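You operate a simulated robot arm through the tools that you are given. There is no shell and no other tool. Be economical: measure what you need, move in short steps, check, and stop when the job is done.

The job below is to be done with a simulated robot arm. You get a single attempt, and the scene is never put back.

## Task
Dry the plate and the blue bowl, then stack bowl on plate.
Fine: use the tea towel and put it back; the plate stays on its mat; drop nothing; a knock or hard squeeze cracks china.

It is judged by the outcome, as a careful person would: the job done as asked, and still so three seconds after it is handed in. It fails if anything else is knocked over, pushed out of place, dropped, spilled or broken. Flat cloth is picked up by pressing the open fingertips on it (5 to 10 N) and closing them slowly along it; thin cloth reads only 2 to 8 mm in the jaws.

## Robot
A 7-joint arm with a two-finger parallel gripper, fixed in place. Base frame: the origin is at the foot of the arm, x ahead of it, y to its left, z up; the work surface is at about z = 0. Units: m, rad, N and s.
With the tool pointing down near the work surface it reaches from about 0.24 to 0.62 m from the base axis. Its first joint turns from -1.152 to 1.152 rad. Payload 2.6 kg.
Tool frame: the origin (TCP) lies between the finger pads and is the grasp point; the fingertips stand 0.03 m ahead of it; z points along the fingers, y is the line along which they close. Largest opening 0.094 m; finger width 0.028, thickness 0.01; the body of the gripper, 0.05 by 0.096 m, starts 0.055 m behind the TCP.
Orientation is told as [roll, pitch, yaw] about the base's x, y, z axes, in that order, counted from this pose: with the fingers straight down and closing along the base's y, the tool's x points along the base's -x, its y along +y and its z along -z.

## Interface
- The arm moves only by the tool send_rows. Its arguments are lists of equal length, an entry for each row: "jaw": the gripper command, from -1 (shut) to 1 (fully open), values between in proportion; "translation": the shift along the base's x, y, z in units of 200 mm (1.0 is 200 mm), a list of three; "dr": the turn, a rotation vector about the base's x, y, z in units of 60 degrees (1.0 is 60 degrees), a list of three. In form: {"jaw": [jaw, ...], "translation": [[dx, dy, dz], ...], "dr": [[rx, ry, rz], ...]}. A call has 1 to 8 rows; each row is the pose to reach, as a shift and turn from the pose commanded when the call began. A call with a number of a shift or a turn outside -1 to 1 is refused whole. Rows are played at 5 a second. More than 0.05 m and 0.15 rad between two rows, or a gripper value outside its range, and nothing of the call is played. A pose out of reach is approached as far as the arm can. The call stops where the force on the tool passes 40 N (or 10 N more than at its start, if that is more) or the arm is blocked; 0.2 s more then pass. The fingers move at their own pace (about 0.072 m/s each) and stop on an object; they squeeze with about 24 N. The grip force told is the motor's: it shows also when the fingers shut on nothing. Time passes only in rows, and 0.2 s behind the last, so rows that repeat a pose let the fingers close. It gives the time, the measured TCP pose, the force on the tool (base axes), the opening and the grip force at its end, in the units of the frame above (readings bear some noise).
- Cameras (640 x 400 px; columns grow to the right, rows downward): "scene" is fixed at [0.0261, 0.4337, 0.546]; the picture's right is [-0.80, -0.59, 0.00], its down [-0.43, 0.59, -0.68] and it looks along [0.41, -0.55, -0.73] (base axes); focal length 296 px, centre (320, 200). "wrist" rides on the gripper at [0.076, 0.014, -0.102] in the tool frame; the picture's right is [-0.18, 0.98, 0.00], its down [-0.75, -0.14, -0.64] and it looks along [-0.63, -0.12, 0.77] (tool axes); focal length 243 px, centre (320, 200). There is no depth. A picture from a camera that has moved, and an enlarged one, comes with that camera's place and axes in the base frame and with its lens.
- grab_frame(camera): a new picture of that camera. No time passes.
- zoom(camera, box): a new picture of the part [left, top, right, bottom] of that camera's present view, enlarged. No time passes.
- hand_in(): hands the job in; it is judged then, once.

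Work in short steps. Places have to be worked out from the pictures, the camera data and where the tool is seen: move nearer, look again, correct. Check each grasp and each placing, and mend what went wrong. You have 120 turns and 68 pictures in all, those below and enlarged ones among them. Open the gripper and draw the arm clear of the work before you hand the job in, unless the task says otherwise; then end with one line.

The tools are called after ">>>" by a JSON object that holds its "name" and its "arguments". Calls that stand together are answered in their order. send_rows: Moves the arm, as the interface text tells. Its arguments: {"type":"object","properties":{"jaw":{"type":"array","items":{"type":"number"}},"translation":{"type":"array","items":{"type":"array","items":{"type":"number"}}},"dr":{"type":"array","items":{"type":"array","items":{"type":"number"}}}},"required":["jaw","translation","dr"]} The other tools are called the same way: grab_frame (camera) takes a picture; zoom (camera, box) takes an enlarged picture of a part of a camera's view; hand_in () hands the job in.

At the start:

```text
clock: 0.0
position: [0.3183, 0.2189, 0.2961]
tool_rot: [0.0, 0.0, -0.001]
wrist_force: [-0.3, -1.2, -0.5]
width: 0.0941
gripper_force: 0.1
```

scene: 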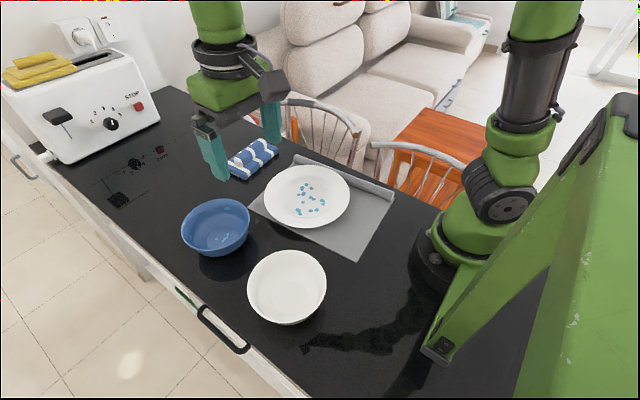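
wrist: 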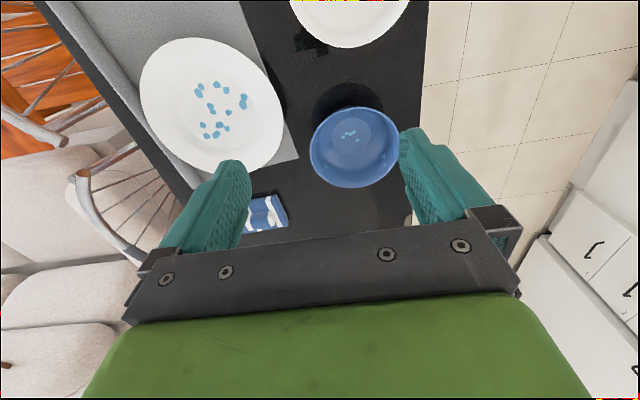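

The towel looks to be near (0.57, 0.02), the plate near (0.36, 0.04), the blue bowl near (0.445, 0.244) and the white bowl near (0.23, 0.265). I'll enlarge these before moving.

>>> {"name": "zoom", "arguments": {"camera": "scene", "box": [170, 120, 330, 220]}}

>>> {"name": "zoom", "arguments": {"camera": "scene", "box": [160, 150, 400, 300]}}

```text
4.00 times, centred on (250, 170) of scene
camera zoom: at [0.0261, 0.4337, 0.546], right [-0.8, -0.59, 0.0], down [-0.43, 0.59, -0.68], along [0.41, -0.55, -0.73], focal length 1185 px, centre (600, 320)
```

zoom: 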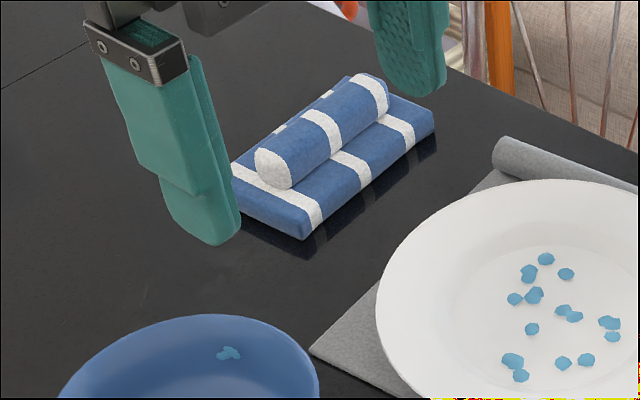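

```text
2.67 times, centred on (280, 225) of scene
camera zoom: at [0.0261, 0.4337, 0.546], right [-0.8, -0.59, 0.0], down [-0.43, 0.59, -0.68], along [0.41, -0.55, -0.73], focal length 790 px, centre (427, 133)
```

zoom: 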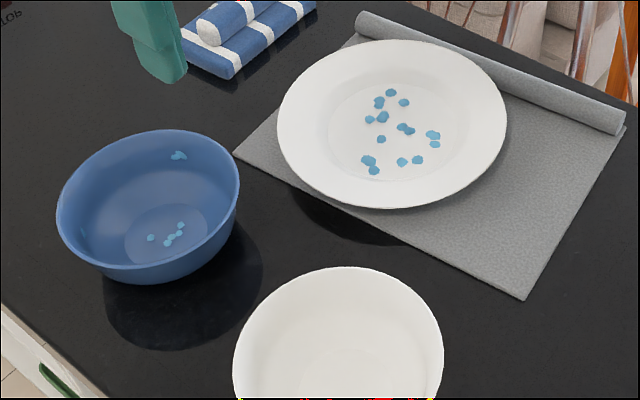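

The towel is a folded slab, about 0.137 long in y by 0.07 in x, with a roll on top along y at x≈0.575 that can serve as a handle. I'll go above it and turn the tool to yaw +90° so the jaws close across the roll.

>>> {"name": "send_rows", "arguments": {"jaw": [1, 1, 1, 1, 1, 1], "translation": [[0.1, -0.09, 0], [0.2, -0.18, 0], [0.3, -0.27, 0], [0.4, -0.36, 0], [0.5, -0.45, -0.05], [0.6, -0.54, -0.1]], "dr": [[0, 0, 0.125], [0, 0, 0.25], [0, 0, 0.375], [0, 0, 0.5], [0, 0, 0.625], [0, 0, 0.75]]}}

>>> {"name": "send_rows", "arguments": {"jaw": [1, 1, 1, 1, 1, 1, 1], "translation": [[0.1, -0.09, -0.05], [0.2, -0.18, -0.1], [0.3, -0.27, -0.15], [0.4, -0.36, -0.2], [0.5, -0.4, -0.25], [0.6, -0.48, -0.3], [0.685, -0.48, -0.35]], "dr": [[0, 0, 0.125], [0, 0, 0.25], [0, 0, 0.375], [0, 0, 0.5], [0, 0, 0.625], [0, 0, 0.75], [0, 0, 0.75]]}}

>>> {"name": "grab_frame", "arguments": {"camera": "wrist"}}

>>> {"name": "grab_frame", "arguments": {"camera": "scene"}}

```text
clock: 1.4
position: [0.4369, 0.1099, 0.2755]
tool_rot: [0.0, 0.0, 0.788]
wrist_force: [0.4, -0.6, 0.1]
width: 0.0942
gripper_force: 0.0
```

```text
clock: 3.0
position: [0.5744, 0.0155, 0.2055]
tool_rot: [0.0, 0.001, 1.572]
wrist_force: [0.2, -0.3, 0.1]
width: 0.0941
gripper_force: 0.0
```

```text
63 pictures are left
camera wrist: at [0.5601, -0.0604, 0.3084], right [-0.98, 0.18, 0.0], down [0.14, 0.75, 0.64], along [0.12, 0.63, -0.77], focal length 243 px, centre (320, 200)
```

wrist: 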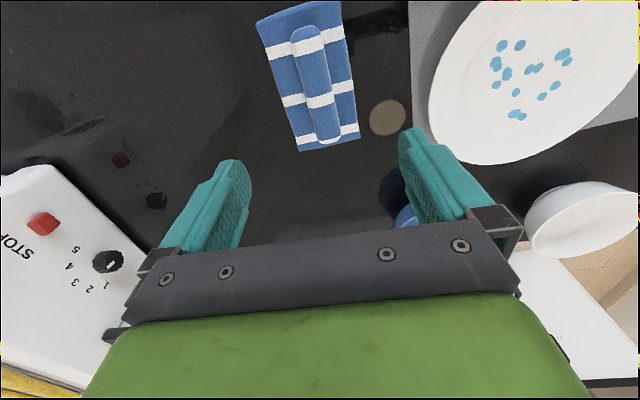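

```text
62 pictures are left
```

scene: 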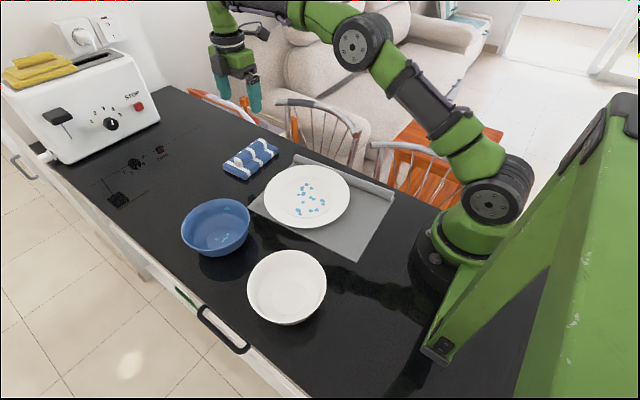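

Both views agree on the roll axis at x≈0.577, y from -0.04 to 0.07. I'll lower until the tips straddle the roll, with the jaws about 0.06 open.

>>> {"name": "send_rows", "arguments": {"jaw": [0.3, 0.3, 0.3, 0.3, 0.3], "translation": [[0.01, 0, -0.2], [0.01, 0, -0.4], [0.01, 0, -0.55], [0.01, 0, -0.65], [0.01, 0, -0.7]], "dr": [[0, 0, 0], [0, 0, 0], [0, 0, 0], [0, 0, 0], [0, 0, 0]]}}

>>> {"name": "zoom", "arguments": {"camera": "scene", "box": [190, 100, 318, 180]}}

>>> {"name": "grab_frame", "arguments": {"camera": "wrist"}}

```text
clock: 4.2
position: [0.5759, 0.0158, 0.0674]
tool_rot: [0.001, -0.001, 1.573]
wrist_force: [0.0, -0.4, -1.0]
width: 0.0611
gripper_force: 0.1
```

```text
5.00 times, centred on (254, 140) of scene
camera zoom: at [0.0261, 0.4337, 0.546], right [-0.8, -0.59, 0.0], down [-0.43, 0.59, -0.68], along [0.41, -0.55, -0.73], focal length 1481 px, centre (650, 500)
```

zoom: 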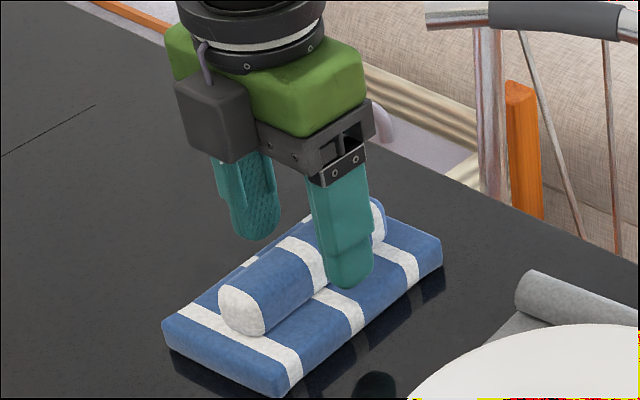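

```text
60 pictures are left
camera wrist: at [0.5612, -0.0604, 0.1686], right [-0.98, 0.18, 0.0], down [0.14, 0.75, 0.64], along [0.12, 0.63, -0.77], focal length 243 px, centre (320, 200)
```

wrist: 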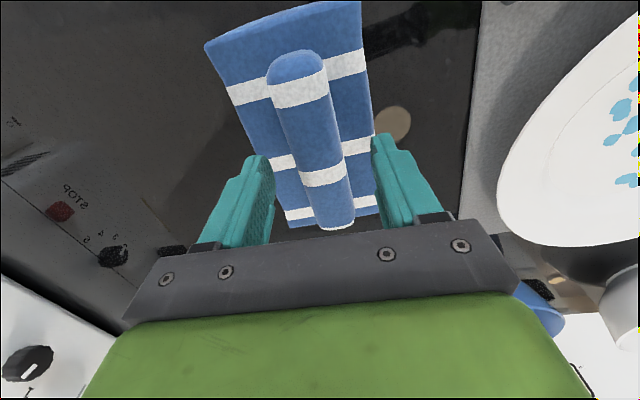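

The tips straddle the roll at z≈0.037. I'll lower a further 15 mm in small rows and watch the force.

>>> {"name": "send_rows", "arguments": {"jaw": [0.2, 0.2, 0.2, 0.2, 0.2], "translation": [[0, 0, -0.015], [0, 0, -0.03], [0, 0, -0.045], [0, 0, -0.06], [0, 0, -0.075]], "dr": [[0, 0, 0], [0, 0, 0], [0, 0, 0], [0, 0, 0], [0, 0, 0]]}}

>>> {"name": "zoom", "arguments": {"camera": "scene", "box": [190, 100, 318, 180]}}

```text
clock: 5.4
position: [0.5775, 0.0141, 0.0509]
tool_rot: [0.003, 0.0, 1.572]
wrist_force: [-0.1, 0.6, -0.3]
width: 0.0563
gripper_force: 0.1
```

```text
5.00 times, centred on (254, 140) of scene
camera zoom: at [0.0261, 0.4337, 0.546], right [-0.8, -0.59, 0.0], down [-0.43, 0.59, -0.68], along [0.41, -0.55, -0.73], focal length 1481 px, centre (650, 500)
```

zoom: 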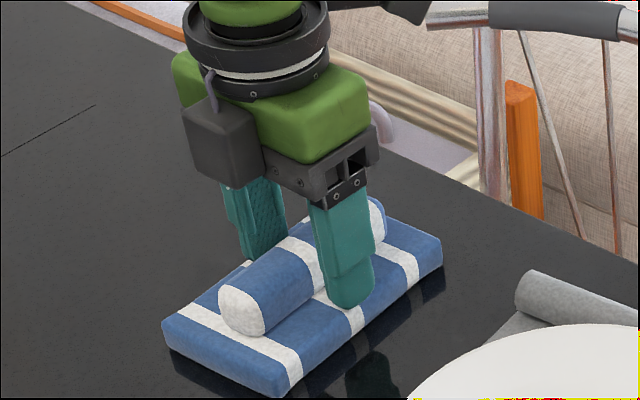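

The tips are at z≈0.021, right about at slab-top level, with no force. I'll close on the roll.

>>> {"name": "send_rows", "arguments": {"jaw": [-0.1, -0.3, -0.5, -0.7, -0.8, -0.8], "translation": [[0, 0, 0], [0, 0, 0], [0, 0, 0], [0, 0, 0], [0, 0, 0], [0, 0, 0]], "dr": [[0, 0, 0], [0, 0, 0], [0, 0, 0], [0, 0, 0], [0, 0, 0], [0, 0, 0]]}}

>>> {"name": "send_rows", "arguments": {"jaw": [-0.8, -0.8, -0.8, -0.8, -0.8], "translation": [[0, 0, 0.05], [0, 0, 0.1], [0, 0, 0.2], [0, 0, 0.3], [0, 0, 0.4]], "dr": [[0, 0, 0], [0, 0, 0], [0, 0, 0], [0, 0, 0], [0, 0, 0]]}}

>>> {"name": "zoom", "arguments": {"camera": "scene", "box": [190, 60, 350, 160]}}

```text
clock: 6.8
position: [0.5777, 0.0163, 0.0527]
tool_rot: [-0.003, 0.0, 1.571]
wrist_force: [-2.8, 1.6, 23.3]
width: 0.0294
gripper_force: 24.1
```

```text
clock: 8.0
position: [0.5763, 0.0149, 0.1308]
tool_rot: [0.0, 0.0, 1.571]
wrist_force: [0.6, -0.2, -0.8]
width: 0.0094
gripper_force: 0.1
```

```text
4.00 times, centred on (270, 110) of scene
camera zoom: at [0.0261, 0.4337, 0.546], right [-0.8, -0.59, 0.0], down [-0.43, 0.59, -0.68], along [0.41, -0.55, -0.73], focal length 1185 px, centre (520, 560)
```

zoom: 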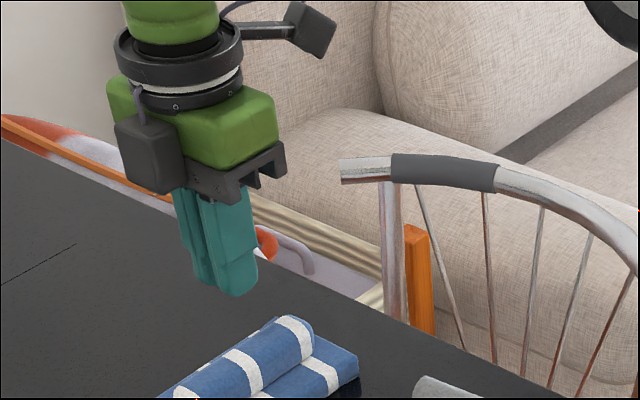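

The jaws slipped off the top of the roll because the tips sat too high. I'll reopen and check where the towel is now.

>>> {"name": "send_rows", "arguments": {"jaw": [0.2, 0.2], "translation": [[0, 0, 0], [0, 0, 0]], "dr": [[0, 0, 0], [0, 0, 0]]}}

>>> {"name": "zoom", "arguments": {"camera": "scene", "box": [190, 110, 318, 190]}}

>>> {"name": "grab_frame", "arguments": {"camera": "wrist"}}

```text
clock: 8.6
position: [0.5762, 0.0138, 0.1312]
tool_rot: [-0.001, 0.001, 1.572]
wrist_force: [-0.7, -0.5, -0.3]
width: 0.0563
gripper_force: 0.1
```

```text
5.00 times, centred on (254, 150) of scene
camera zoom: at [0.0261, 0.4337, 0.546], right [-0.8, -0.59, 0.0], down [-0.43, 0.59, -0.68], along [0.41, -0.55, -0.73], focal length 1481 px, centre (650, 450)
```

zoom: 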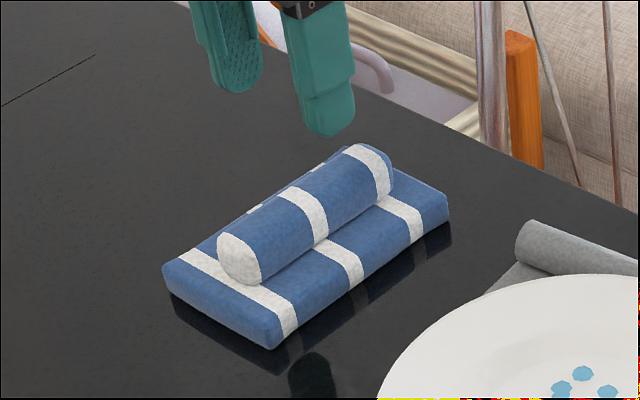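

```text
56 pictures are left
camera wrist: at [0.5608, -0.0611, 0.2337], right [-0.98, 0.18, 0.0], down [0.14, 0.75, 0.64], along [0.12, 0.63, -0.77], focal length 243 px, centre (320, 200)
```

wrist: 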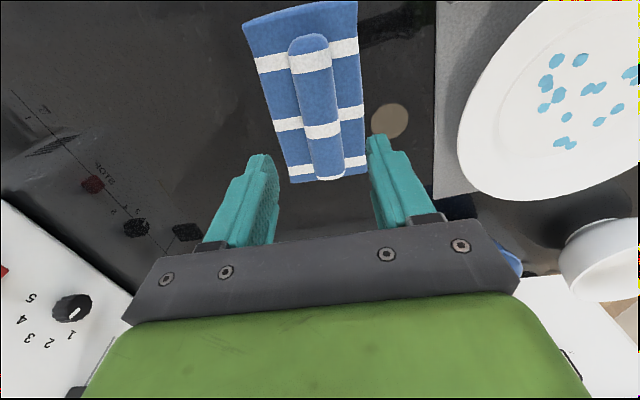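

The towel has hardly moved. I'll go down again, lower this time, until the tips press lightly on the slab.

>>> {"name": "send_rows", "arguments": {"jaw": [0.1, 0.1, 0.1, 0.1, 0.1, 0.1], "translation": [[0.003, 0, -0.2], [0.003, 0, -0.36], [0.003, 0, -0.4], [0.003, 0, -0.415], [0.003, 0, -0.43], [0.003, 0, -0.43]], "dr": [[0, 0, 0], [0, 0, 0], [0, 0, 0], [0, 0, 0], [0, 0, 0], [0, 0, 0]]}}

```text
clock: 10.0
position: [0.58, 0.0144, 0.0498]
tool_rot: [-0.009, -0.001, 1.57]
wrist_force: [-5.7, -0.8, 37.2]
width: 0.0551
gripper_force: 2.4
```

The slab top is at z≈0.020. I'll ease the press to about 8 N, then close slowly along the slab so the tips go under the roll's flanks.

>>> {"name": "send_rows", "arguments": {"jaw": [0.1, 0.1, 0.0, -0.1, -0.2, -0.3, -0.4, -0.5], "translation": [[0, 0, 0.018], [0, 0, 0.018], [0, 0, 0.018], [0, 0, 0.018], [0, 0, 0.018], [0, 0, 0.018], [0, 0, 0.018], [0, 0, 0.018]], "dr": [[0, 0, 0], [0, 0, 0], [0, 0, 0], [0, 0, 0], [0, 0, 0], [0, 0, 0], [0, 0, 0], [0, 0, 0]]}}

>>> {"name": "zoom", "arguments": {"camera": "scene", "box": [190, 110, 318, 190]}}

```text
clock: 11.8
position: [0.5786, 0.0154, 0.0499]
tool_rot: [-0.002, -0.001, 1.57]
wrist_force: [-11.6, -1.1, 25.7]
width: 0.037
gripper_force: 11.7
```

```text
5.00 times, centred on (254, 150) of scene
camera zoom: at [0.0259, 0.4337, 0.546], right [-0.8, -0.59, 0.0], down [-0.43, 0.59, -0.68], along [0.41, -0.55, -0.73], focal length 1481 px, centre (650, 450)
```

zoom: 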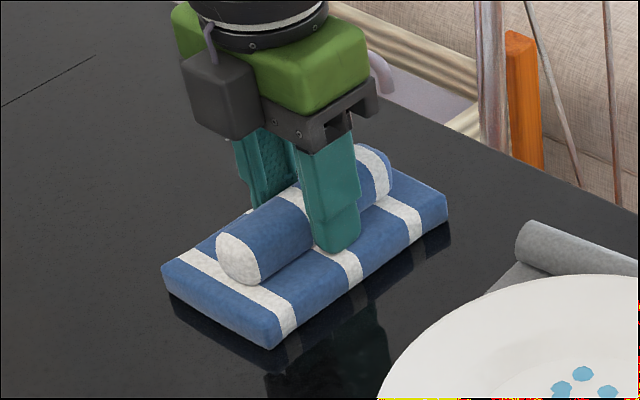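

The jaws are on the roll at 0.037 with a side force of -11.6 N, so the grip sits about 1.5 mm too far toward +x. I'll correct that, close fully, and lift slightly as a test.

>>> {"name": "send_rows", "arguments": {"jaw": [-0.5, -0.6, -0.7, -0.8, -1, -1, -1], "translation": [[-0.01, 0, 0], [-0.01, 0, 0], [-0.01, 0, 0], [-0.01, 0, 0], [-0.01, 0, 0], [-0.01, 0, 0], [-0.01, 0, 0]], "dr": [[0, 0, 0], [0, 0, 0], [0, 0, 0], [0, 0, 0], [0, 0, 0], [0, 0, 0], [0, 0, 0]]}}

>>> {"name": "zoom", "arguments": {"camera": "scene", "box": [190, 110, 318, 190]}}

```text
clock: 13.4
position: [0.5756, 0.0148, 0.0509]
tool_rot: [-0.003, -0.001, 1.574]
wrist_force: [4.7, 1.3, 19.2]
width: 0.034
gripper_force: 24.5
```

```text
5.00 times, centred on (254, 150) of scene
camera zoom: at [0.0259, 0.4337, 0.546], right [-0.8, -0.59, 0.0], down [-0.43, 0.59, -0.68], along [0.41, -0.55, -0.73], focal length 1481 px, centre (650, 450)
```

zoom: 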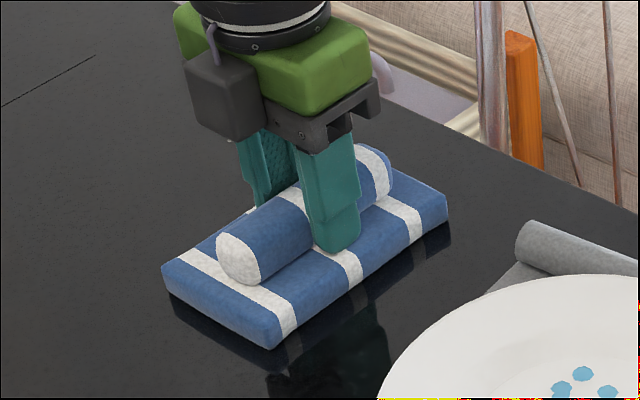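

The width is 0.034 at 24 N, wider than before, so the grip looks lower on the roll. I'll lift slowly as a test.

>>> {"name": "send_rows", "arguments": {"jaw": [-1, -1, -1, -1, -1], "translation": [[0, 0, 0.02], [0, 0, 0.04], [0, 0, 0.07], [0, 0, 0.1], [0, 0, 0.15]], "dr": [[0, 0, 0], [0, 0, 0], [0, 0, 0], [0, 0, 0], [0, 0, 0]]}}

>>> {"name": "zoom", "arguments": {"camera": "scene", "box": [190, 100, 318, 180]}}

```text
clock: 14.6
position: [0.5752, 0.0147, 0.0777]
tool_rot: [0.002, 0.001, 1.572]
wrist_force: [0.2, -0.1, -0.5]
width: 0.0339
gripper_force: 24.6
```

```text
5.00 times, centred on (254, 140) of scene
camera zoom: at [0.0261, 0.4337, 0.546], right [-0.8, -0.59, 0.0], down [-0.43, 0.59, -0.68], along [0.41, -0.55, -0.73], focal length 1481 px, centre (650, 500)
```

zoom: 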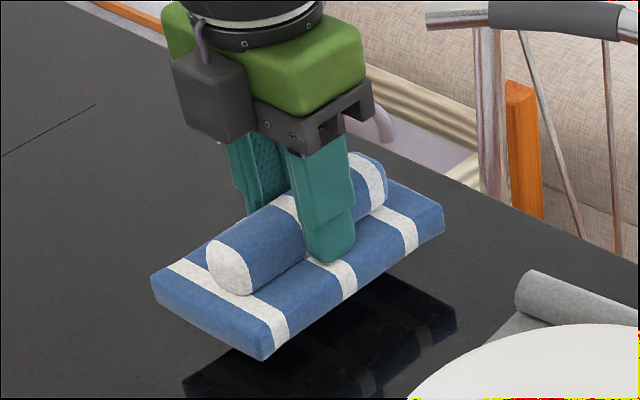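

The towel is held, with the pad bottom about 50 mm below the TCP. I'll carry it over the plate, tilting it about x so the short +y edge points down into the well.

>>> {"name": "send_rows", "arguments": {"jaw": [-1, -1, -1, -1, -1], "translation": [[0, 0, 0.15], [-0.1, 0, 0.3], [-0.3, 0.03, 0.35], [-0.5, 0.06, 0.35], [-0.65, 0.1, 0.35]], "dr": [[0, 0, 0], [0, 0, 0], [0, 0, 0], [0, 0, 0], [0, 0, 0]]}}

>>> {"name": "send_rows", "arguments": {"jaw": [-1, -1, -1, -1, -1], "translation": [[-0.15, 0.01, 0], [-0.3, 0.02, 0], [-0.46, 0.03, 0], [-0.46, 0.03, -0.05], [-0.46, 0.03, -0.1]], "dr": [[-0.11, 0, 0], [-0.22, 0, 0], [-0.333, 0, 0], [-0.333, 0, 0], [-0.333, 0, 0]]}}

>>> {"name": "grab_frame", "arguments": {"camera": "scene"}}

>>> {"name": "grab_frame", "arguments": {"camera": "wrist"}}

```text
clock: 15.8
position: [0.4434, 0.035, 0.1478]
tool_rot: [0.001, 0.002, 1.571]
wrist_force: [0.4, -0.4, -0.6]
width: 0.0338
gripper_force: 24.1
```

```text
clock: 17.0
position: [0.3538, 0.04, 0.1276]
tool_rot: [0.001, 0.349, 1.57]
wrist_force: [0.6, 0.2, -1.2]
width: 0.0337
gripper_force: 24.3
```

```text
52 pictures are left
```

scene: 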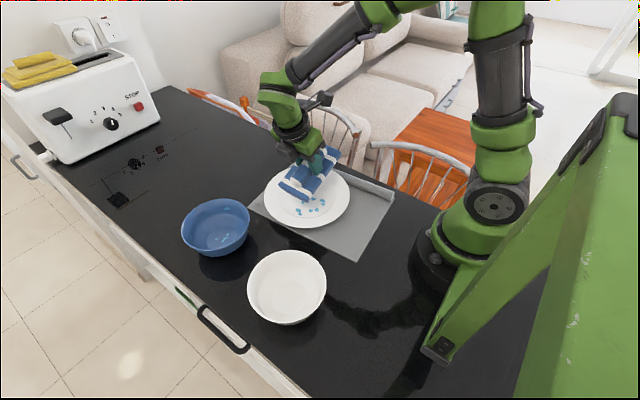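

```text
51 pictures are left
camera wrist: at [0.3377, 0.005, 0.2505], right [-0.98, 0.17, -0.06], down [0.14, 0.93, 0.35], along [0.12, 0.33, -0.94], focal length 243 px, centre (320, 200)
```

wrist: 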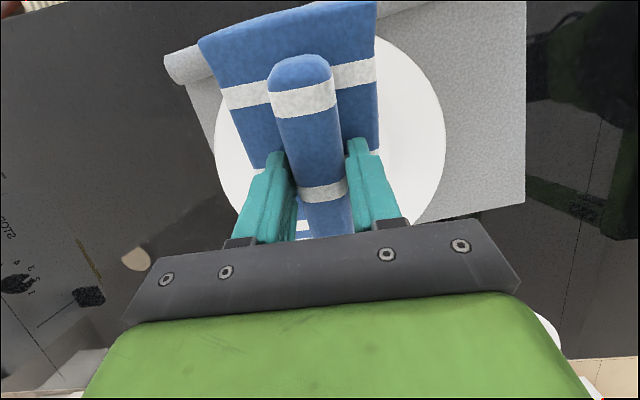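

I'll zoom in to check the tilt and where the low edge sits over the plate.

>>> {"name": "zoom", "arguments": {"camera": "scene", "box": [240, 130, 400, 230]}}

```text
4.00 times, centred on (320, 180) of scene
camera zoom: at [0.0261, 0.4337, 0.546], right [-0.8, -0.59, 0.0], down [-0.43, 0.59, -0.68], along [0.41, -0.55, -0.73], focal length 1185 px, centre (320, 280)
```

zoom: 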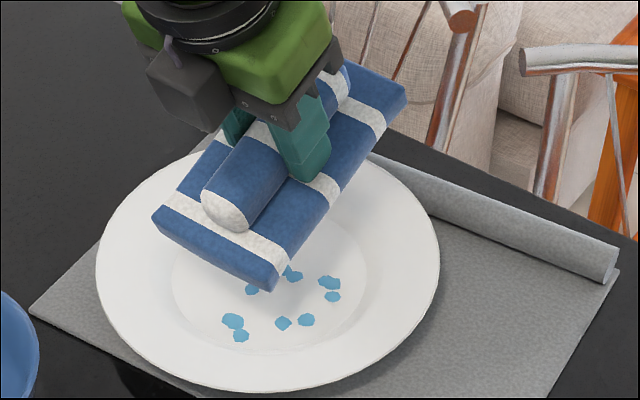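

The tilt is as planned, with the low edge at y≈0.089 and z≈0.057. I'll lower slowly to touch the well at its +y side.

>>> {"name": "send_rows", "arguments": {"jaw": [-1, -1, -1, -1, -1, -1], "translation": [[0, 0.02, -0.08], [0, 0.025, -0.14], [0, 0.025, -0.17], [0, 0.025, -0.185], [0, 0.025, -0.2], [0, 0.025, -0.21]], "dr": [[0, 0, 0], [0, 0, 0], [0, 0, 0], [0, 0, 0], [0, 0, 0], [0, 0, 0]]}}

>>> {"name": "zoom", "arguments": {"camera": "scene", "box": [240, 130, 400, 230]}}

```text
clock: 18.4
position: [0.3531, 0.0442, 0.088]
tool_rot: [-0.003, 0.348, 1.569]
wrist_force: [-8.4, -5.6, 25.5]
width: 0.0339
gripper_force: 23.9
```

```text
4.00 times, centred on (320, 180) of scene
camera zoom: at [0.026, 0.4336, 0.546], right [-0.8, -0.59, 0.0], down [-0.43, 0.59, -0.68], along [0.41, -0.55, -0.73], focal length 1185 px, centre (320, 280)
```

zoom: 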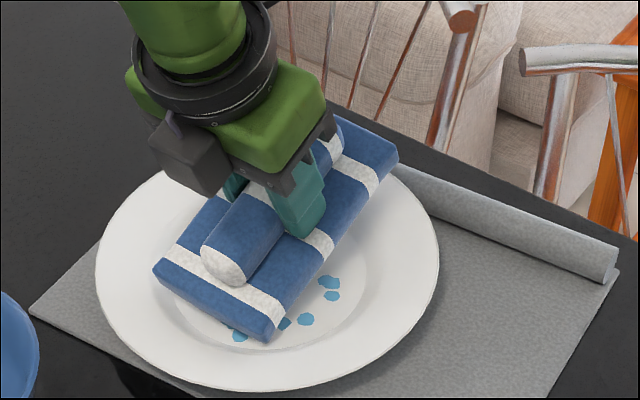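

Contact came at z≈0.089 with 25 N, which is too firm. I'll ease up about 2.5 mm, shift toward -x off the slope, and drag lightly toward -y.

>>> {"name": "send_rows", "arguments": {"jaw": [-1, -1, -1, -1, -1, -1, -1, -1], "translation": [[0, 0, 0.016], [-0.06, 0.02, 0.016], [-0.06, -0.06, 0.014], [-0.06, -0.12, 0.012], [-0.06, -0.18, 0.01], [-0.06, -0.24, 0.01], [-0.06, -0.3, 0.01], [-0.06, -0.36, 0.01]], "dr": [[0, 0, 0], [0, 0, 0], [0, 0, 0], [0, 0, 0], [0, 0, 0], [0, 0, 0], [0, 0, 0], [0, 0, 0]]}}

>>> {"name": "zoom", "arguments": {"camera": "scene", "box": [240, 130, 400, 230]}}

```text
clock: 20.2
position: [0.3406, -0.026, 0.0881]
tool_rot: [-0.001, 0.35, 1.572]
wrist_force: [-1.0, -0.4, -1.7]
width: 0.0336
gripper_force: 24.4
```

```text
4.00 times, centred on (320, 180) of scene
camera zoom: at [0.0261, 0.4337, 0.546], right [-0.8, -0.59, 0.0], down [-0.43, 0.59, -0.68], along [0.41, -0.55, -0.73], focal length 1185 px, centre (320, 280)
```

zoom: 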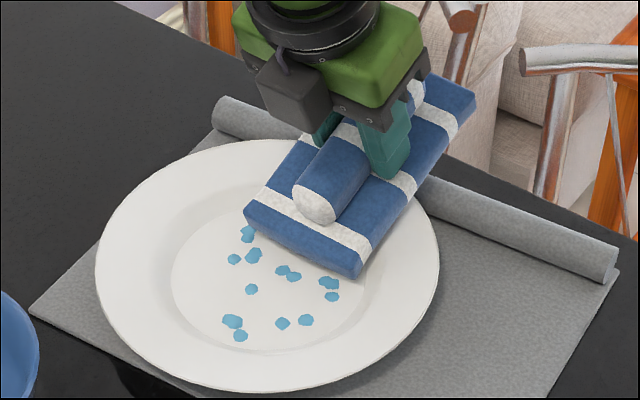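

No contact force at all: the earlier touch was just the corner on the slope, and every drop remains. I'll lower gently here, well inside the flat, to find the floor.

>>> {"name": "send_rows", "arguments": {"jaw": [-1, -1, -1, -1, -1], "translation": [[0.04, 0, -0.01], [0.05, 0, -0.015], [0.05, 0, -0.02], [0.05, 0, -0.025], [0.05, 0, -0.03]], "dr": [[0, 0, 0], [0, 0, 0], [0, 0, 0], [0, 0, 0], [0, 0, 0]]}}

```text
clock: 21.4
position: [0.3521, -0.0271, 0.0816]
tool_rot: [-0.003, 0.349, 1.571]
wrist_force: [-5.2, -0.3, 17.0]
width: 0.0336
gripper_force: 24.1
```

The floor contact is at about z 0.083, with 17 N at this depth. I'll ease off 1.5 mm and sweep lightly toward +y.

>>> {"name": "send_rows", "arguments": {"jaw": [-1, -1, -1, -1, -1, -1, -1, -1], "translation": [[-0.02, 0, 0.006], [-0.03, 0.04, 0.006], [-0.03, 0.08, 0.006], [-0.03, 0.12, 0.006], [-0.03, 0.16, 0.006], [-0.03, 0.2, 0.006], [-0.03, 0.24, 0.006], [-0.03, 0.28, 0.006]], "dr": [[0, 0, 0], [0, 0, 0], [0, 0, 0], [0, 0, 0], [0, 0, 0], [0, 0, 0], [0, 0, 0], [0, 0, 0]]}}

>>> {"name": "zoom", "arguments": {"camera": "scene", "box": [240, 130, 400, 230]}}

```text
clock: 23.2
position: [0.3458, 0.0289, 0.0847]
tool_rot: [0.001, 0.349, 1.571]
wrist_force: [0.4, -0.5, -0.5]
width: 0.0331
gripper_force: 24.7
```

```text
4.00 times, centred on (320, 180) of scene
camera zoom: at [0.0261, 0.4337, 0.546], right [-0.8, -0.59, 0.0], down [-0.43, 0.59, -0.68], along [0.41, -0.55, -0.73], focal length 1185 px, centre (320, 280)
```

zoom: 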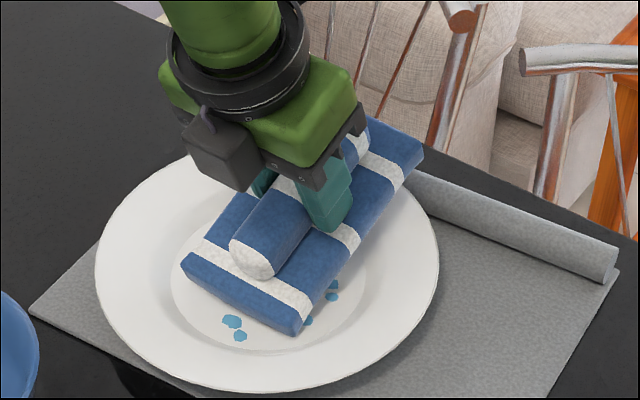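

No contact at z 0.0847. I'll lower in 0.6 mm rows here until a light press shows.

>>> {"name": "send_rows", "arguments": {"jaw": [-1, -1, -1, -1], "translation": [[0, 0, -0.005], [0, 0, -0.008], [0, 0, -0.011], [0, 0, -0.014]], "dr": [[0, 0, 0], [0, 0, 0], [0, 0, 0], [0, 0, 0]]}}

```text
clock: 24.2
position: [0.3455, 0.03, 0.0826]
tool_rot: [-0.002, 0.351, 1.571]
wrist_force: [0.4, -2.2, 13.6]
width: 0.0335
gripper_force: 24.3
```

A press of 13.6 N is on the floor now. I'll ease it slightly and wipe toward -y.

>>> {"name": "send_rows", "arguments": {"jaw": [-1, -1, -1, -1, -1, -1, -1], "translation": [[0, -0.03, 0.003], [0, -0.07, 0.003], [0, -0.11, 0.003], [0, -0.15, 0.003], [0, -0.19, 0.003], [0, -0.24, 0.003], [0, -0.29, 0.003]], "dr": [[0, 0, 0], [0, 0, 0], [0, 0, 0], [0, 0, 0], [0, 0, 0], [0, 0, 0], [0, 0, 0]]}}

>>> {"name": "zoom", "arguments": {"camera": "scene", "box": [240, 130, 400, 230]}}

```text
clock: 25.8
position: [0.3462, -0.0272, 0.0823]
tool_rot: [0.0, 0.347, 1.574]
wrist_force: [0.6, 8.6, 11.7]
width: 0.0335
gripper_force: 24.3
```

```text
4.00 times, centred on (320, 180) of scene
camera zoom: at [0.026, 0.4337, 0.546], right [-0.8, -0.59, 0.0], down [-0.43, 0.59, -0.68], along [0.41, -0.55, -0.73], focal length 1185 px, centre (320, 280)
```

zoom: 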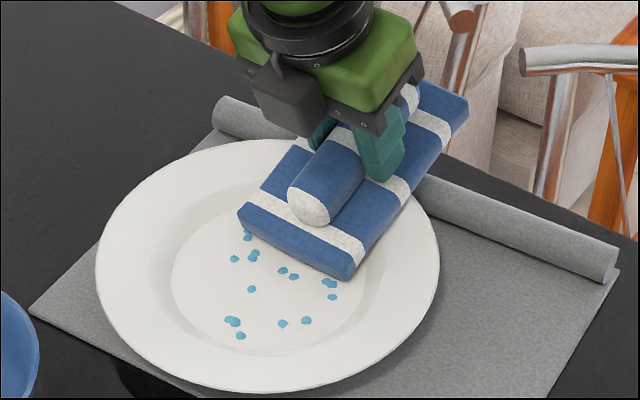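

The drops have all shrunk and the plate hasn't moved, so wiping works. I'll continue with more strokes at this press.

>>> {"name": "send_rows", "arguments": {"jaw": [-1, -1, -1, -1, -1, -1, -1, -1], "translation": [[0.02, 0.05, 0], [0.04, 0.1, 0], [0.04, 0.15, 0], [0.04, 0.2, 0], [0.04, 0.25, 0], [0.04, 0.3, 0], [0.04, 0.34, 0], [0.02, 0.36, 0]], "dr": [[0, 0, 0], [0, 0, 0], [0, 0, 0], [0, 0, 0], [0, 0, 0], [0, 0, 0], [0, 0, 0], [0, 0, 0]]}}

>>> {"name": "send_rows", "arguments": {"jaw": [-1, -1, -1, -1, -1, -1, -1, -1], "translation": [[-0.04, 0, 0], [-0.05, -0.05, 0], [-0.05, -0.1, 0], [-0.05, -0.15, 0], [-0.05, -0.2, 0], [-0.05, -0.25, 0], [-0.05, -0.3, 0], [-0.03, -0.34, 0]], "dr": [[0, 0, 0], [0, 0, 0], [0, 0, 0], [0, 0, 0], [0, 0, 0], [0, 0, 0], [0, 0, 0], [0, 0, 0]]}}

>>> {"name": "zoom", "arguments": {"camera": "scene", "box": [240, 130, 400, 230]}}

```text
clock: 27.6
position: [0.3508, 0.0427, 0.0821]
tool_rot: [-0.001, 0.349, 1.57]
wrist_force: [1.5, -1.4, 0.4]
width: 0.0332
gripper_force: 24.1
```

```text
clock: 29.4
position: [0.3442, -0.0236, 0.0826]
tool_rot: [-0.001, 0.349, 1.573]
wrist_force: [0.9, 2.7, 2.6]
width: 0.0331
gripper_force: 24.1
```

```text
4.00 times, centred on (320, 180) of scene
camera zoom: at [0.0261, 0.4337, 0.546], right [-0.8, -0.59, 0.0], down [-0.43, 0.59, -0.68], along [0.41, -0.55, -0.73], focal length 1185 px, centre (320, 280)
```

zoom: 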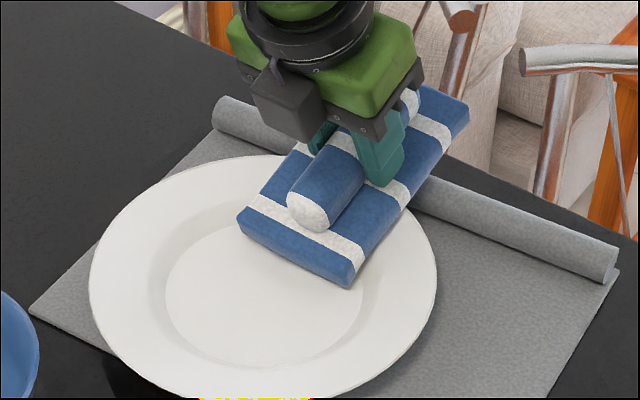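

All visible drops are gone, but the plate seems to have slid a little toward +y. I'll lift the towel clear and look.

>>> {"name": "send_rows", "arguments": {"jaw": [-1, -1, -1, -1, -1], "translation": [[0, 0, 0.1], [0.05, 0, 0.25], [0.2, 0.05, 0.4], [0.35, 0.1, 0.45], [0.5, 0.15, 0.5]], "dr": [[0, 0, 0], [0, 0, 0], [0, 0, 0], [0, 0, 0], [0, 0, 0]]}}

>>> {"name": "zoom", "arguments": {"camera": "scene", "box": [160, 130, 400, 280]}}

```text
clock: 30.6
position: [0.4432, 0.0049, 0.1819]
tool_rot: [0.0, 0.349, 1.57]
wrist_force: [0.4, 0.0, -0.2]
width: 0.0331
gripper_force: 23.7
```

```text
2.67 times, centred on (280, 205) of scene
camera zoom: at [0.0261, 0.4337, 0.546], right [-0.8, -0.59, 0.0], down [-0.43, 0.59, -0.68], along [0.41, -0.55, -0.73], focal length 790 px, centre (427, 187)
```

zoom: 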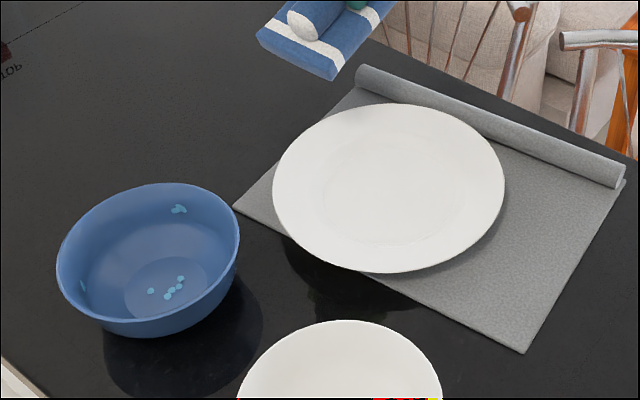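

The plate is dry, but it slid about 12 mm toward +y; its foot is still on the mat. I'll use the towel to draw it back gently, pressing lightly and dragging toward -y against the well's slope.

>>> {"name": "send_rows", "arguments": {"jaw": [-1, -1, -1, -1, -1, -1], "translation": [[-0.16, -0.05, 0], [-0.32, -0.1, -0.1], [-0.48, -0.12, -0.25], [-0.48, -0.12, -0.4], [-0.48, -0.12, -0.46], [-0.48, -0.12, -0.495]], "dr": [[0, 0, 0], [0, 0, 0], [0, 0, 0], [0, 0, 0], [0, 0, 0], [0, 0, 0]]}}

>>> {"name": "send_rows", "arguments": {"jaw": [-1, -1, -1, -1, -1, -1, -1], "translation": [[0, -0.03, 0], [0, -0.06, 0], [0, -0.08, 0], [0, -0.1, 0], [0, -0.12, 0], [0, -0.135, 0], [0, -0.15, 0]], "dr": [[0, 0, 0], [0, 0, 0], [0, 0, 0], [0, 0, 0], [0, 0, 0], [0, 0, 0], [0, 0, 0]]}}

>>> {"name": "zoom", "arguments": {"camera": "scene", "box": [160, 130, 400, 280]}}

```text
clock: 32.0
position: [0.3476, -0.0196, 0.0821]
tool_rot: [-0.002, 0.35, 1.572]
wrist_force: [0.0, -0.4, -1.4]
width: 0.0331
gripper_force: 23.8
```

```text
clock: 33.6
position: [0.3477, -0.0463, 0.0833]
tool_rot: [-0.003, 0.347, 1.574]
wrist_force: [0.7, 19.7, 19.6]
width: 0.0332
gripper_force: 24.3
```

```text
2.67 times, centred on (280, 205) of scene
camera zoom: at [0.026, 0.4337, 0.546], right [-0.8, -0.59, 0.0], down [-0.43, 0.59, -0.68], along [0.41, -0.55, -0.73], focal length 790 px, centre (427, 187)
```

zoom: 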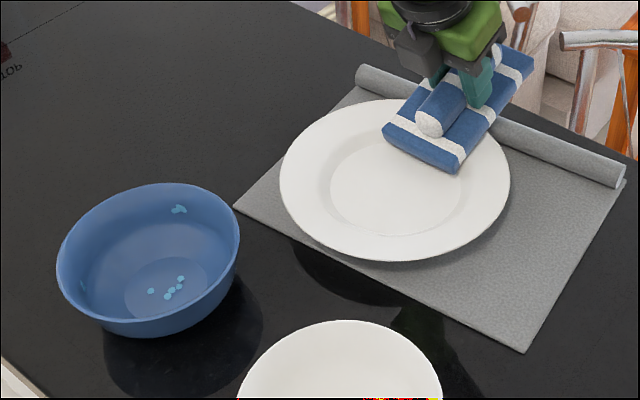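

The plate is back within a few millimetres of where it started. The bowl centre works out at (0.432, 0.250), with rim radius about 0.072, floor radius about 0.034 and rim height about 0.06. I'll lift off and carry the towel over to the bowl, steepening the tilt to 45°.

>>> {"name": "send_rows", "arguments": {"jaw": [-1, -1, -1, -1, -1, -1], "translation": [[0, 0.01, 0.03], [0, 0.02, 0.2], [0.1, 0.1, 0.4], [0.2, 0.25, 0.6], [0.3, 0.4, 0.65], [0.4, 0.55, 0.65]], "dr": [[0, 0, 0], [0, 0, 0], [0, 0, 0], [0, 0, 0], [0, 0, 0], [0, 0, 0]]}}

>>> {"name": "send_rows", "arguments": {"jaw": [-1, -1, -1, -1, -1, -1], "translation": [[0, 0.15, 0], [0.01, 0.3, 0], [0.02, 0.45, 0], [0.02, 0.6, 0], [0.02, 0.75, 0], [0.02, 0.87, 0]], "dr": [[-0.08, 0, 0], [-0.16, 0, 0], [-0.24, 0, 0], [-0.32, 0, 0], [-0.42, 0, 0], [-0.42, 0, 0]]}}

>>> {"name": "grab_frame", "arguments": {"camera": "scene"}}

>>> {"name": "zoom", "arguments": {"camera": "scene", "box": [140, 130, 300, 230]}}

```text
refused: row 4 steps farther than a row can; nothing moved
```

```text
clock: 34.2
position: [0.3495, 0.0006, 0.0842]
tool_rot: [-0.005, 0.502, 1.563]
wrist_force: [0.9, 4.2, 6.0]
width: 0.0332
gripper_force: 23.8
stopped in row 2: the force on the tool passed its limit (the readings are from after the stop); the commanded pose is now the measured one
```

```text
42 pictures are left
```

scene: 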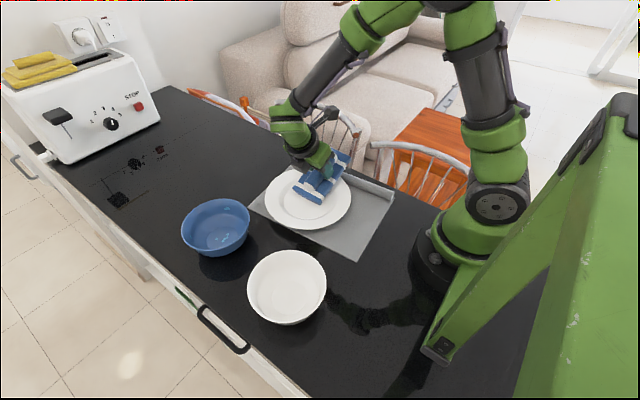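

```text
4.00 times, centred on (220, 180) of scene
camera zoom: at [0.0261, 0.4337, 0.546], right [-0.8, -0.59, 0.0], down [-0.43, 0.59, -0.68], along [0.41, -0.55, -0.73], focal length 1185 px, centre (720, 280)
```

zoom: 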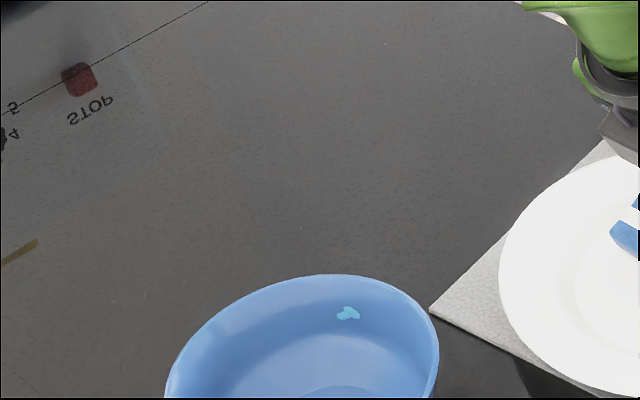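

My mistake: the lift was refused and the second call, which relied on it, still ran and pressed into the plate until the force limit stopped it. From now on I'll send dependent moves one at a time. I'll lift straight up and inspect the plate.

>>> {"name": "send_rows", "arguments": {"jaw": [-1, -1, -1, -1, -1, -1], "translation": [[0, -0.01, 0.05], [0, -0.01, 0.2], [0.05, 0, 0.35], [0.15, 0.05, 0.5], [0.3, 0.1, 0.55], [0.42, 0.2, 0.6]], "dr": [[0, 0, 0], [0, 0, 0], [0, 0, 0], [0, 0, 0], [0, 0, 0], [0, 0, 0]]}}

>>> {"name": "zoom", "arguments": {"camera": "scene", "box": [160, 130, 400, 280]}}

```text
clock: 35.6
position: [0.4342, 0.0397, 0.2041]
tool_rot: [-0.005, 0.503, 1.56]
wrist_force: [-0.7, 1.0, -1.0]
width: 0.0331
gripper_force: 23.8
```

```text
2.67 times, centred on (280, 205) of scene
camera zoom: at [0.0261, 0.4336, 0.546], right [-0.8, -0.59, 0.0], down [-0.43, 0.59, -0.68], along [0.41, -0.55, -0.73], focal length 790 px, centre (427, 187)
```

zoom: 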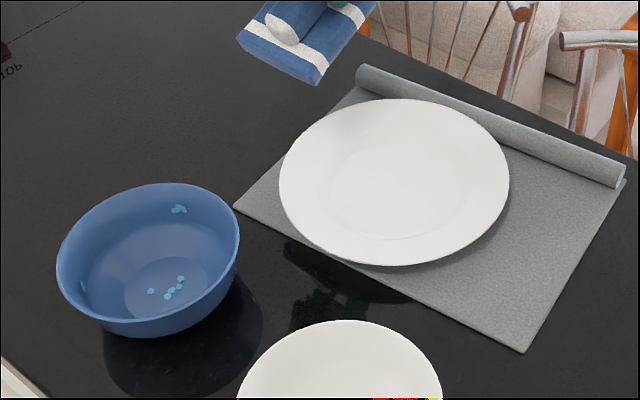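

The plate is intact, dry and in place. Next I'll move the towel above the bowl and bring the tilt to about 45°.

>>> {"name": "send_rows", "arguments": {"jaw": [-1, -1, -1, -1, -1, -1], "translation": [[0, 0.17, 0], [0, 0.34, 0], [0, 0.51, 0], [0, 0.68, 0], [0, 0.84, 0], [-0.01, 0.98, 0]], "dr": [[-0.05, 0, 0], [-0.1, 0, 0], [-0.15, 0, 0], [-0.2, 0, 0], [-0.25, 0, 0], [-0.27, 0, 0]]}}

>>> {"name": "zoom", "arguments": {"camera": "scene", "box": [120, 100, 360, 250]}}

```text
clock: 37.0
position: [0.432, 0.2355, 0.2046]
tool_rot: [-0.007, 0.787, 1.558]
wrist_force: [0.0, 0.3, -1.2]
width: 0.0332
gripper_force: 23.8
```

```text
2.67 times, centred on (240, 175) of scene
camera zoom: at [0.0261, 0.4336, 0.546], right [-0.8, -0.59, 0.0], down [-0.43, 0.59, -0.68], along [0.41, -0.55, -0.73], focal length 790 px, centre (533, 267)
```

zoom: 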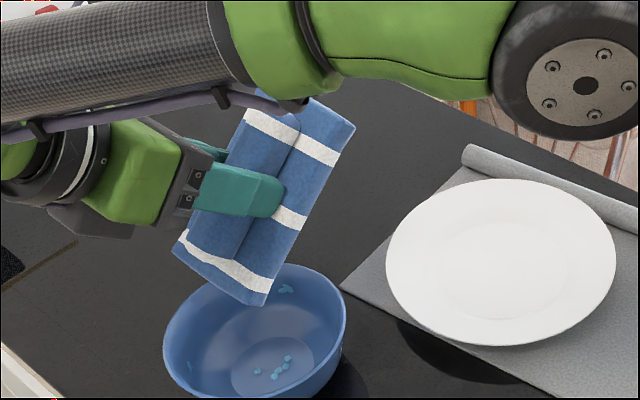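

The low edge is above the bowl. I'll lower it to just above the floor and check clearances.

>>> {"name": "send_rows", "arguments": {"jaw": [-1, -1, -1, -1], "translation": [[0, 0, -0.15], [0, 0, -0.3], [0, 0, -0.38], [0, 0, -0.43]], "dr": [[0, 0, 0], [0, 0, 0], [0, 0, 0], [0, 0, 0]]}}

>>> {"name": "zoom", "arguments": {"camera": "scene", "box": [140, 160, 300, 260]}}

```text
clock: 38.0
position: [0.4309, 0.2348, 0.1184]
tool_rot: [-0.008, 0.786, 1.558]
wrist_force: [-0.5, 0.0, -1.0]
width: 0.0332
gripper_force: 23.8
```

```text
4.00 times, centred on (220, 210) of scene
camera zoom: at [0.0261, 0.4337, 0.546], right [-0.8, -0.59, 0.0], down [-0.43, 0.59, -0.68], along [0.41, -0.55, -0.73], focal length 1185 px, centre (720, 160)
```

zoom: 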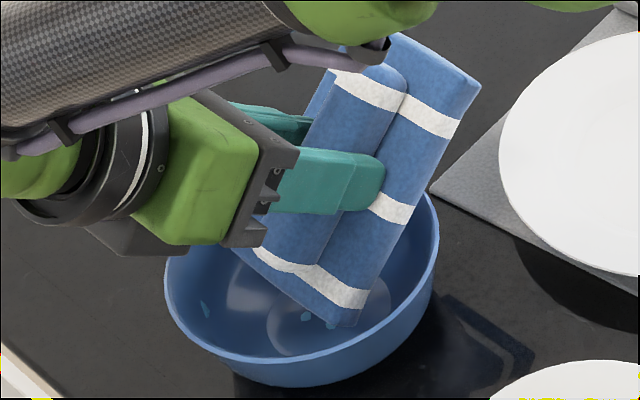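

Clear so far, with the tip at z≈0.033. I'll lower in small rows to contact.

>>> {"name": "send_rows", "arguments": {"jaw": [-1, -1, -1, -1, -1], "translation": [[0, 0, -0.02], [0, 0, -0.035], [0, 0, -0.045], [0, 0, -0.055], [0, 0, -0.06]], "dr": [[0, 0, 0], [0, 0, 0], [0, 0, 0], [0, 0, 0], [0, 0, 0]]}}

```text
clock: 39.2
position: [0.4325, 0.2365, 0.1052]
tool_rot: [-0.006, 0.785, 1.559]
wrist_force: [-0.1, -0.6, -1.1]
width: 0.0328
gripper_force: 24.0
```

>>> {"name": "send_rows", "arguments": {"jaw": [-1, -1, -1, -1], "translation": [[0, 0, -0.01], [0, 0, -0.017], [0, 0, -0.024], [0, 0, -0.03]], "dr": [[0, 0, 0], [0, 0, 0], [0, 0, 0], [0, 0, 0]]}}

>>> {"name": "zoom", "arguments": {"camera": "scene", "box": [140, 160, 300, 260]}}

```text
clock: 40.2
position: [0.4317, 0.2358, 0.1025]
tool_rot: [-0.011, 0.786, 1.557]
wrist_force: [-5.6, -1.5, 9.9]
width: 0.0329
gripper_force: 24.2
```

```text
4.00 times, centred on (220, 210) of scene
camera zoom: at [0.026, 0.4336, 0.546], right [-0.8, -0.59, 0.0], down [-0.43, 0.59, -0.68], along [0.41, -0.55, -0.73], focal length 1185 px, centre (720, 160)
```

zoom: 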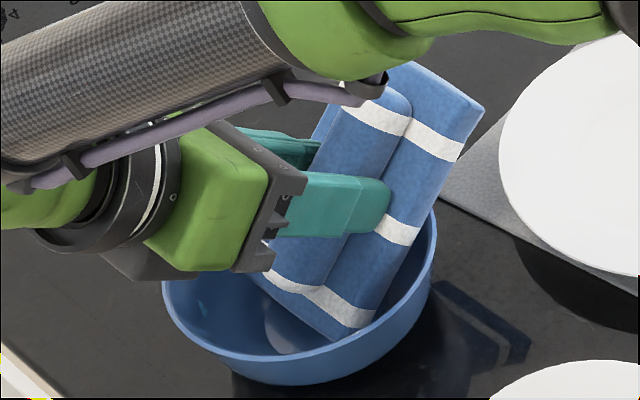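

Light contact of about 10 N, with the +x corner touching first. I'll shift slightly toward -x and make small wiping strokes in y, following the curve of the wall.

>>> {"name": "send_rows", "arguments": {"jaw": [-1, -1, -1, -1, -1, -1, -1, -1], "translation": [[-0.015, 0, 0], [-0.015, -0.04, 0.005], [-0.015, -0.08, 0.018], [-0.015, -0.04, 0.005], [-0.015, 0, 0], [-0.015, 0.04, 0.005], [-0.015, 0.08, 0.018], [-0.015, 0.0, 0]], "dr": [[0, 0, 0], [0, 0, 0], [0, 0, 0], [0, 0, 0], [0, 0, 0], [0, 0, 0], [0, 0, 0], [0, 0, 0]]}}

>>> {"name": "zoom", "arguments": {"camera": "scene", "box": [140, 160, 300, 260]}}

```text
clock: 42.0
position: [0.4289, 0.2364, 0.1004]
tool_rot: [-0.008, 0.784, 1.56]
wrist_force: [-1.1, 2.9, 5.5]
width: 0.0292
gripper_force: 24.2
```

```text
4.00 times, centred on (220, 210) of scene
camera zoom: at [0.026, 0.4337, 0.546], right [-0.8, -0.59, 0.0], down [-0.43, 0.59, -0.68], along [0.41, -0.55, -0.73], focal length 1185 px, centre (720, 160)
```

zoom: 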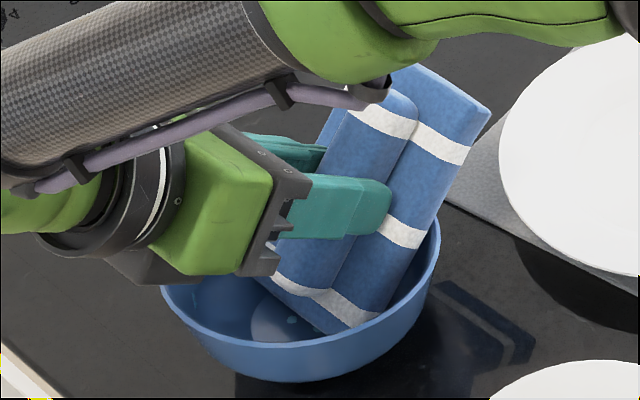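

The jaw width went from 0.033 to 0.029, so the grip has crept on the roll. I'll lift a little, away from china contact, and check both the grip and the bowl.

>>> {"name": "send_rows", "arguments": {"jaw": [-1, -1, -1, -1], "translation": [[0, 0, 0.05], [0, 0, 0.1], [0, 0, 0.2], [0, 0, 0.35]], "dr": [[0, 0, 0], [0, 0, 0], [0, 0, 0], [0, 0, 0]]}}

>>> {"name": "zoom", "arguments": {"camera": "scene", "box": [140, 160, 300, 260]}}

```text
clock: 43.0
position: [0.4288, 0.2358, 0.1705]
tool_rot: [-0.008, 0.786, 1.558]
wrist_force: [-0.2, 0.6, -1.1]
width: 0.0293
gripper_force: 24.5
```

```text
4.00 times, centred on (220, 210) of scene
camera zoom: at [0.0261, 0.4337, 0.546], right [-0.8, -0.59, 0.0], down [-0.43, 0.59, -0.68], along [0.41, -0.55, -0.73], focal length 1185 px, centre (720, 160)
```

zoom: 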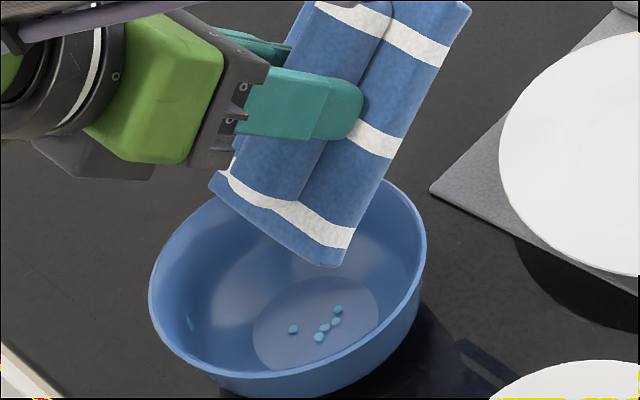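

The bowl has only partly dried, and it has shifted about 8 mm. I'll set the towel flat on the free counter at about (0.55, 0.09), reseat the grip lower on the roll, then carry on.

>>> {"name": "send_rows", "arguments": {"jaw": [-1, -1, -1, -1, -1, -1, -1], "translation": [[0.02, -0.02, 0.1], [0.12, -0.12, 0.1], [0.22, -0.24, 0.1], [0.32, -0.36, 0.1], [0.44, -0.5, 0.1], [0.53, -0.62, 0.05], [0.6, -0.725, 0]], "dr": [[0, 0, 0], [0.125, 0, 0], [0.25, 0, 0], [0.375, 0, 0], [0.5, 0, 0], [0.625, 0, 0], [0.75, 0, 0]]}}

>>> {"name": "zoom", "arguments": {"camera": "scene", "box": [120, 80, 320, 205]}}

>>> {"name": "zoom", "arguments": {"camera": "scene", "box": [150, 180, 278, 260]}}

```text
clock: 44.6
position: [0.5485, 0.0923, 0.1715]
tool_rot: [0.0, -0.006, 1.563]
wrist_force: [-0.7, -0.4, -1.7]
width: 0.0289
gripper_force: 24.6
```

```text
3.20 times, centred on (220, 142) of scene
camera zoom: at [0.0261, 0.4337, 0.546], right [-0.8, -0.59, 0.0], down [-0.43, 0.59, -0.68], along [0.41, -0.55, -0.73], focal length 948 px, centre (640, 384)
```

zoom: 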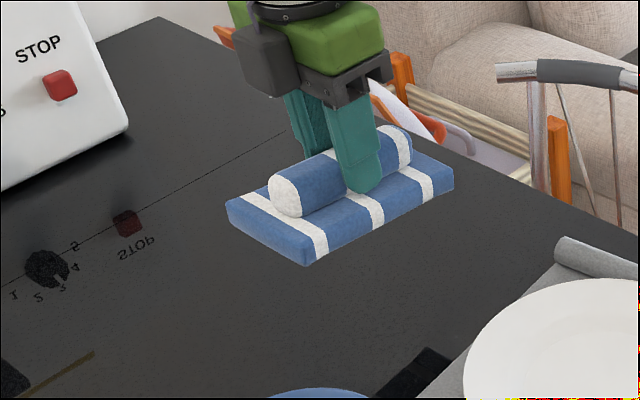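

```text
5.00 times, centred on (214, 220) of scene
camera zoom: at [0.0261, 0.4337, 0.546], right [-0.8, -0.59, 0.0], down [-0.43, 0.59, -0.68], along [0.41, -0.55, -0.73], focal length 1481 px, centre (850, 100)
```

zoom: 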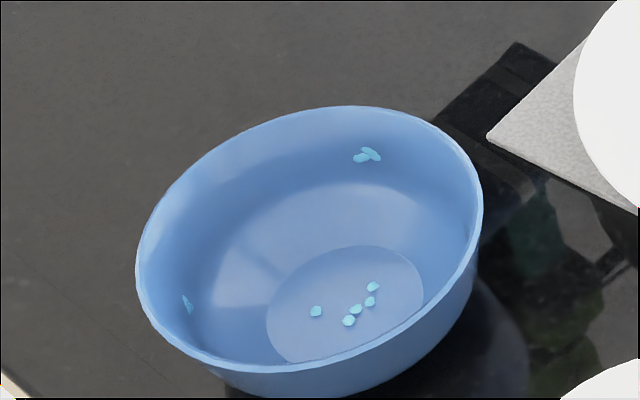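

The towel is still held level. I'll lower it onto the counter.

>>> {"name": "send_rows", "arguments": {"jaw": [-1, -1, -1, -1, -1, -1], "translation": [[0, 0, -0.2], [0, 0, -0.4], [0, 0, -0.52], [0, 0, -0.56], [0, 0, -0.58], [0, 0, -0.59]], "dr": [[0, 0, 0], [0, 0, 0], [0, 0, 0], [0, 0, 0], [0, 0, 0], [0, 0, 0]]}}

```text
clock: 46.0
position: [0.5487, 0.0917, 0.0551]
tool_rot: [-0.003, -0.002, 1.564]
wrist_force: [0.0, 8.6, 13.7]
width: 0.0292
gripper_force: 23.8
```

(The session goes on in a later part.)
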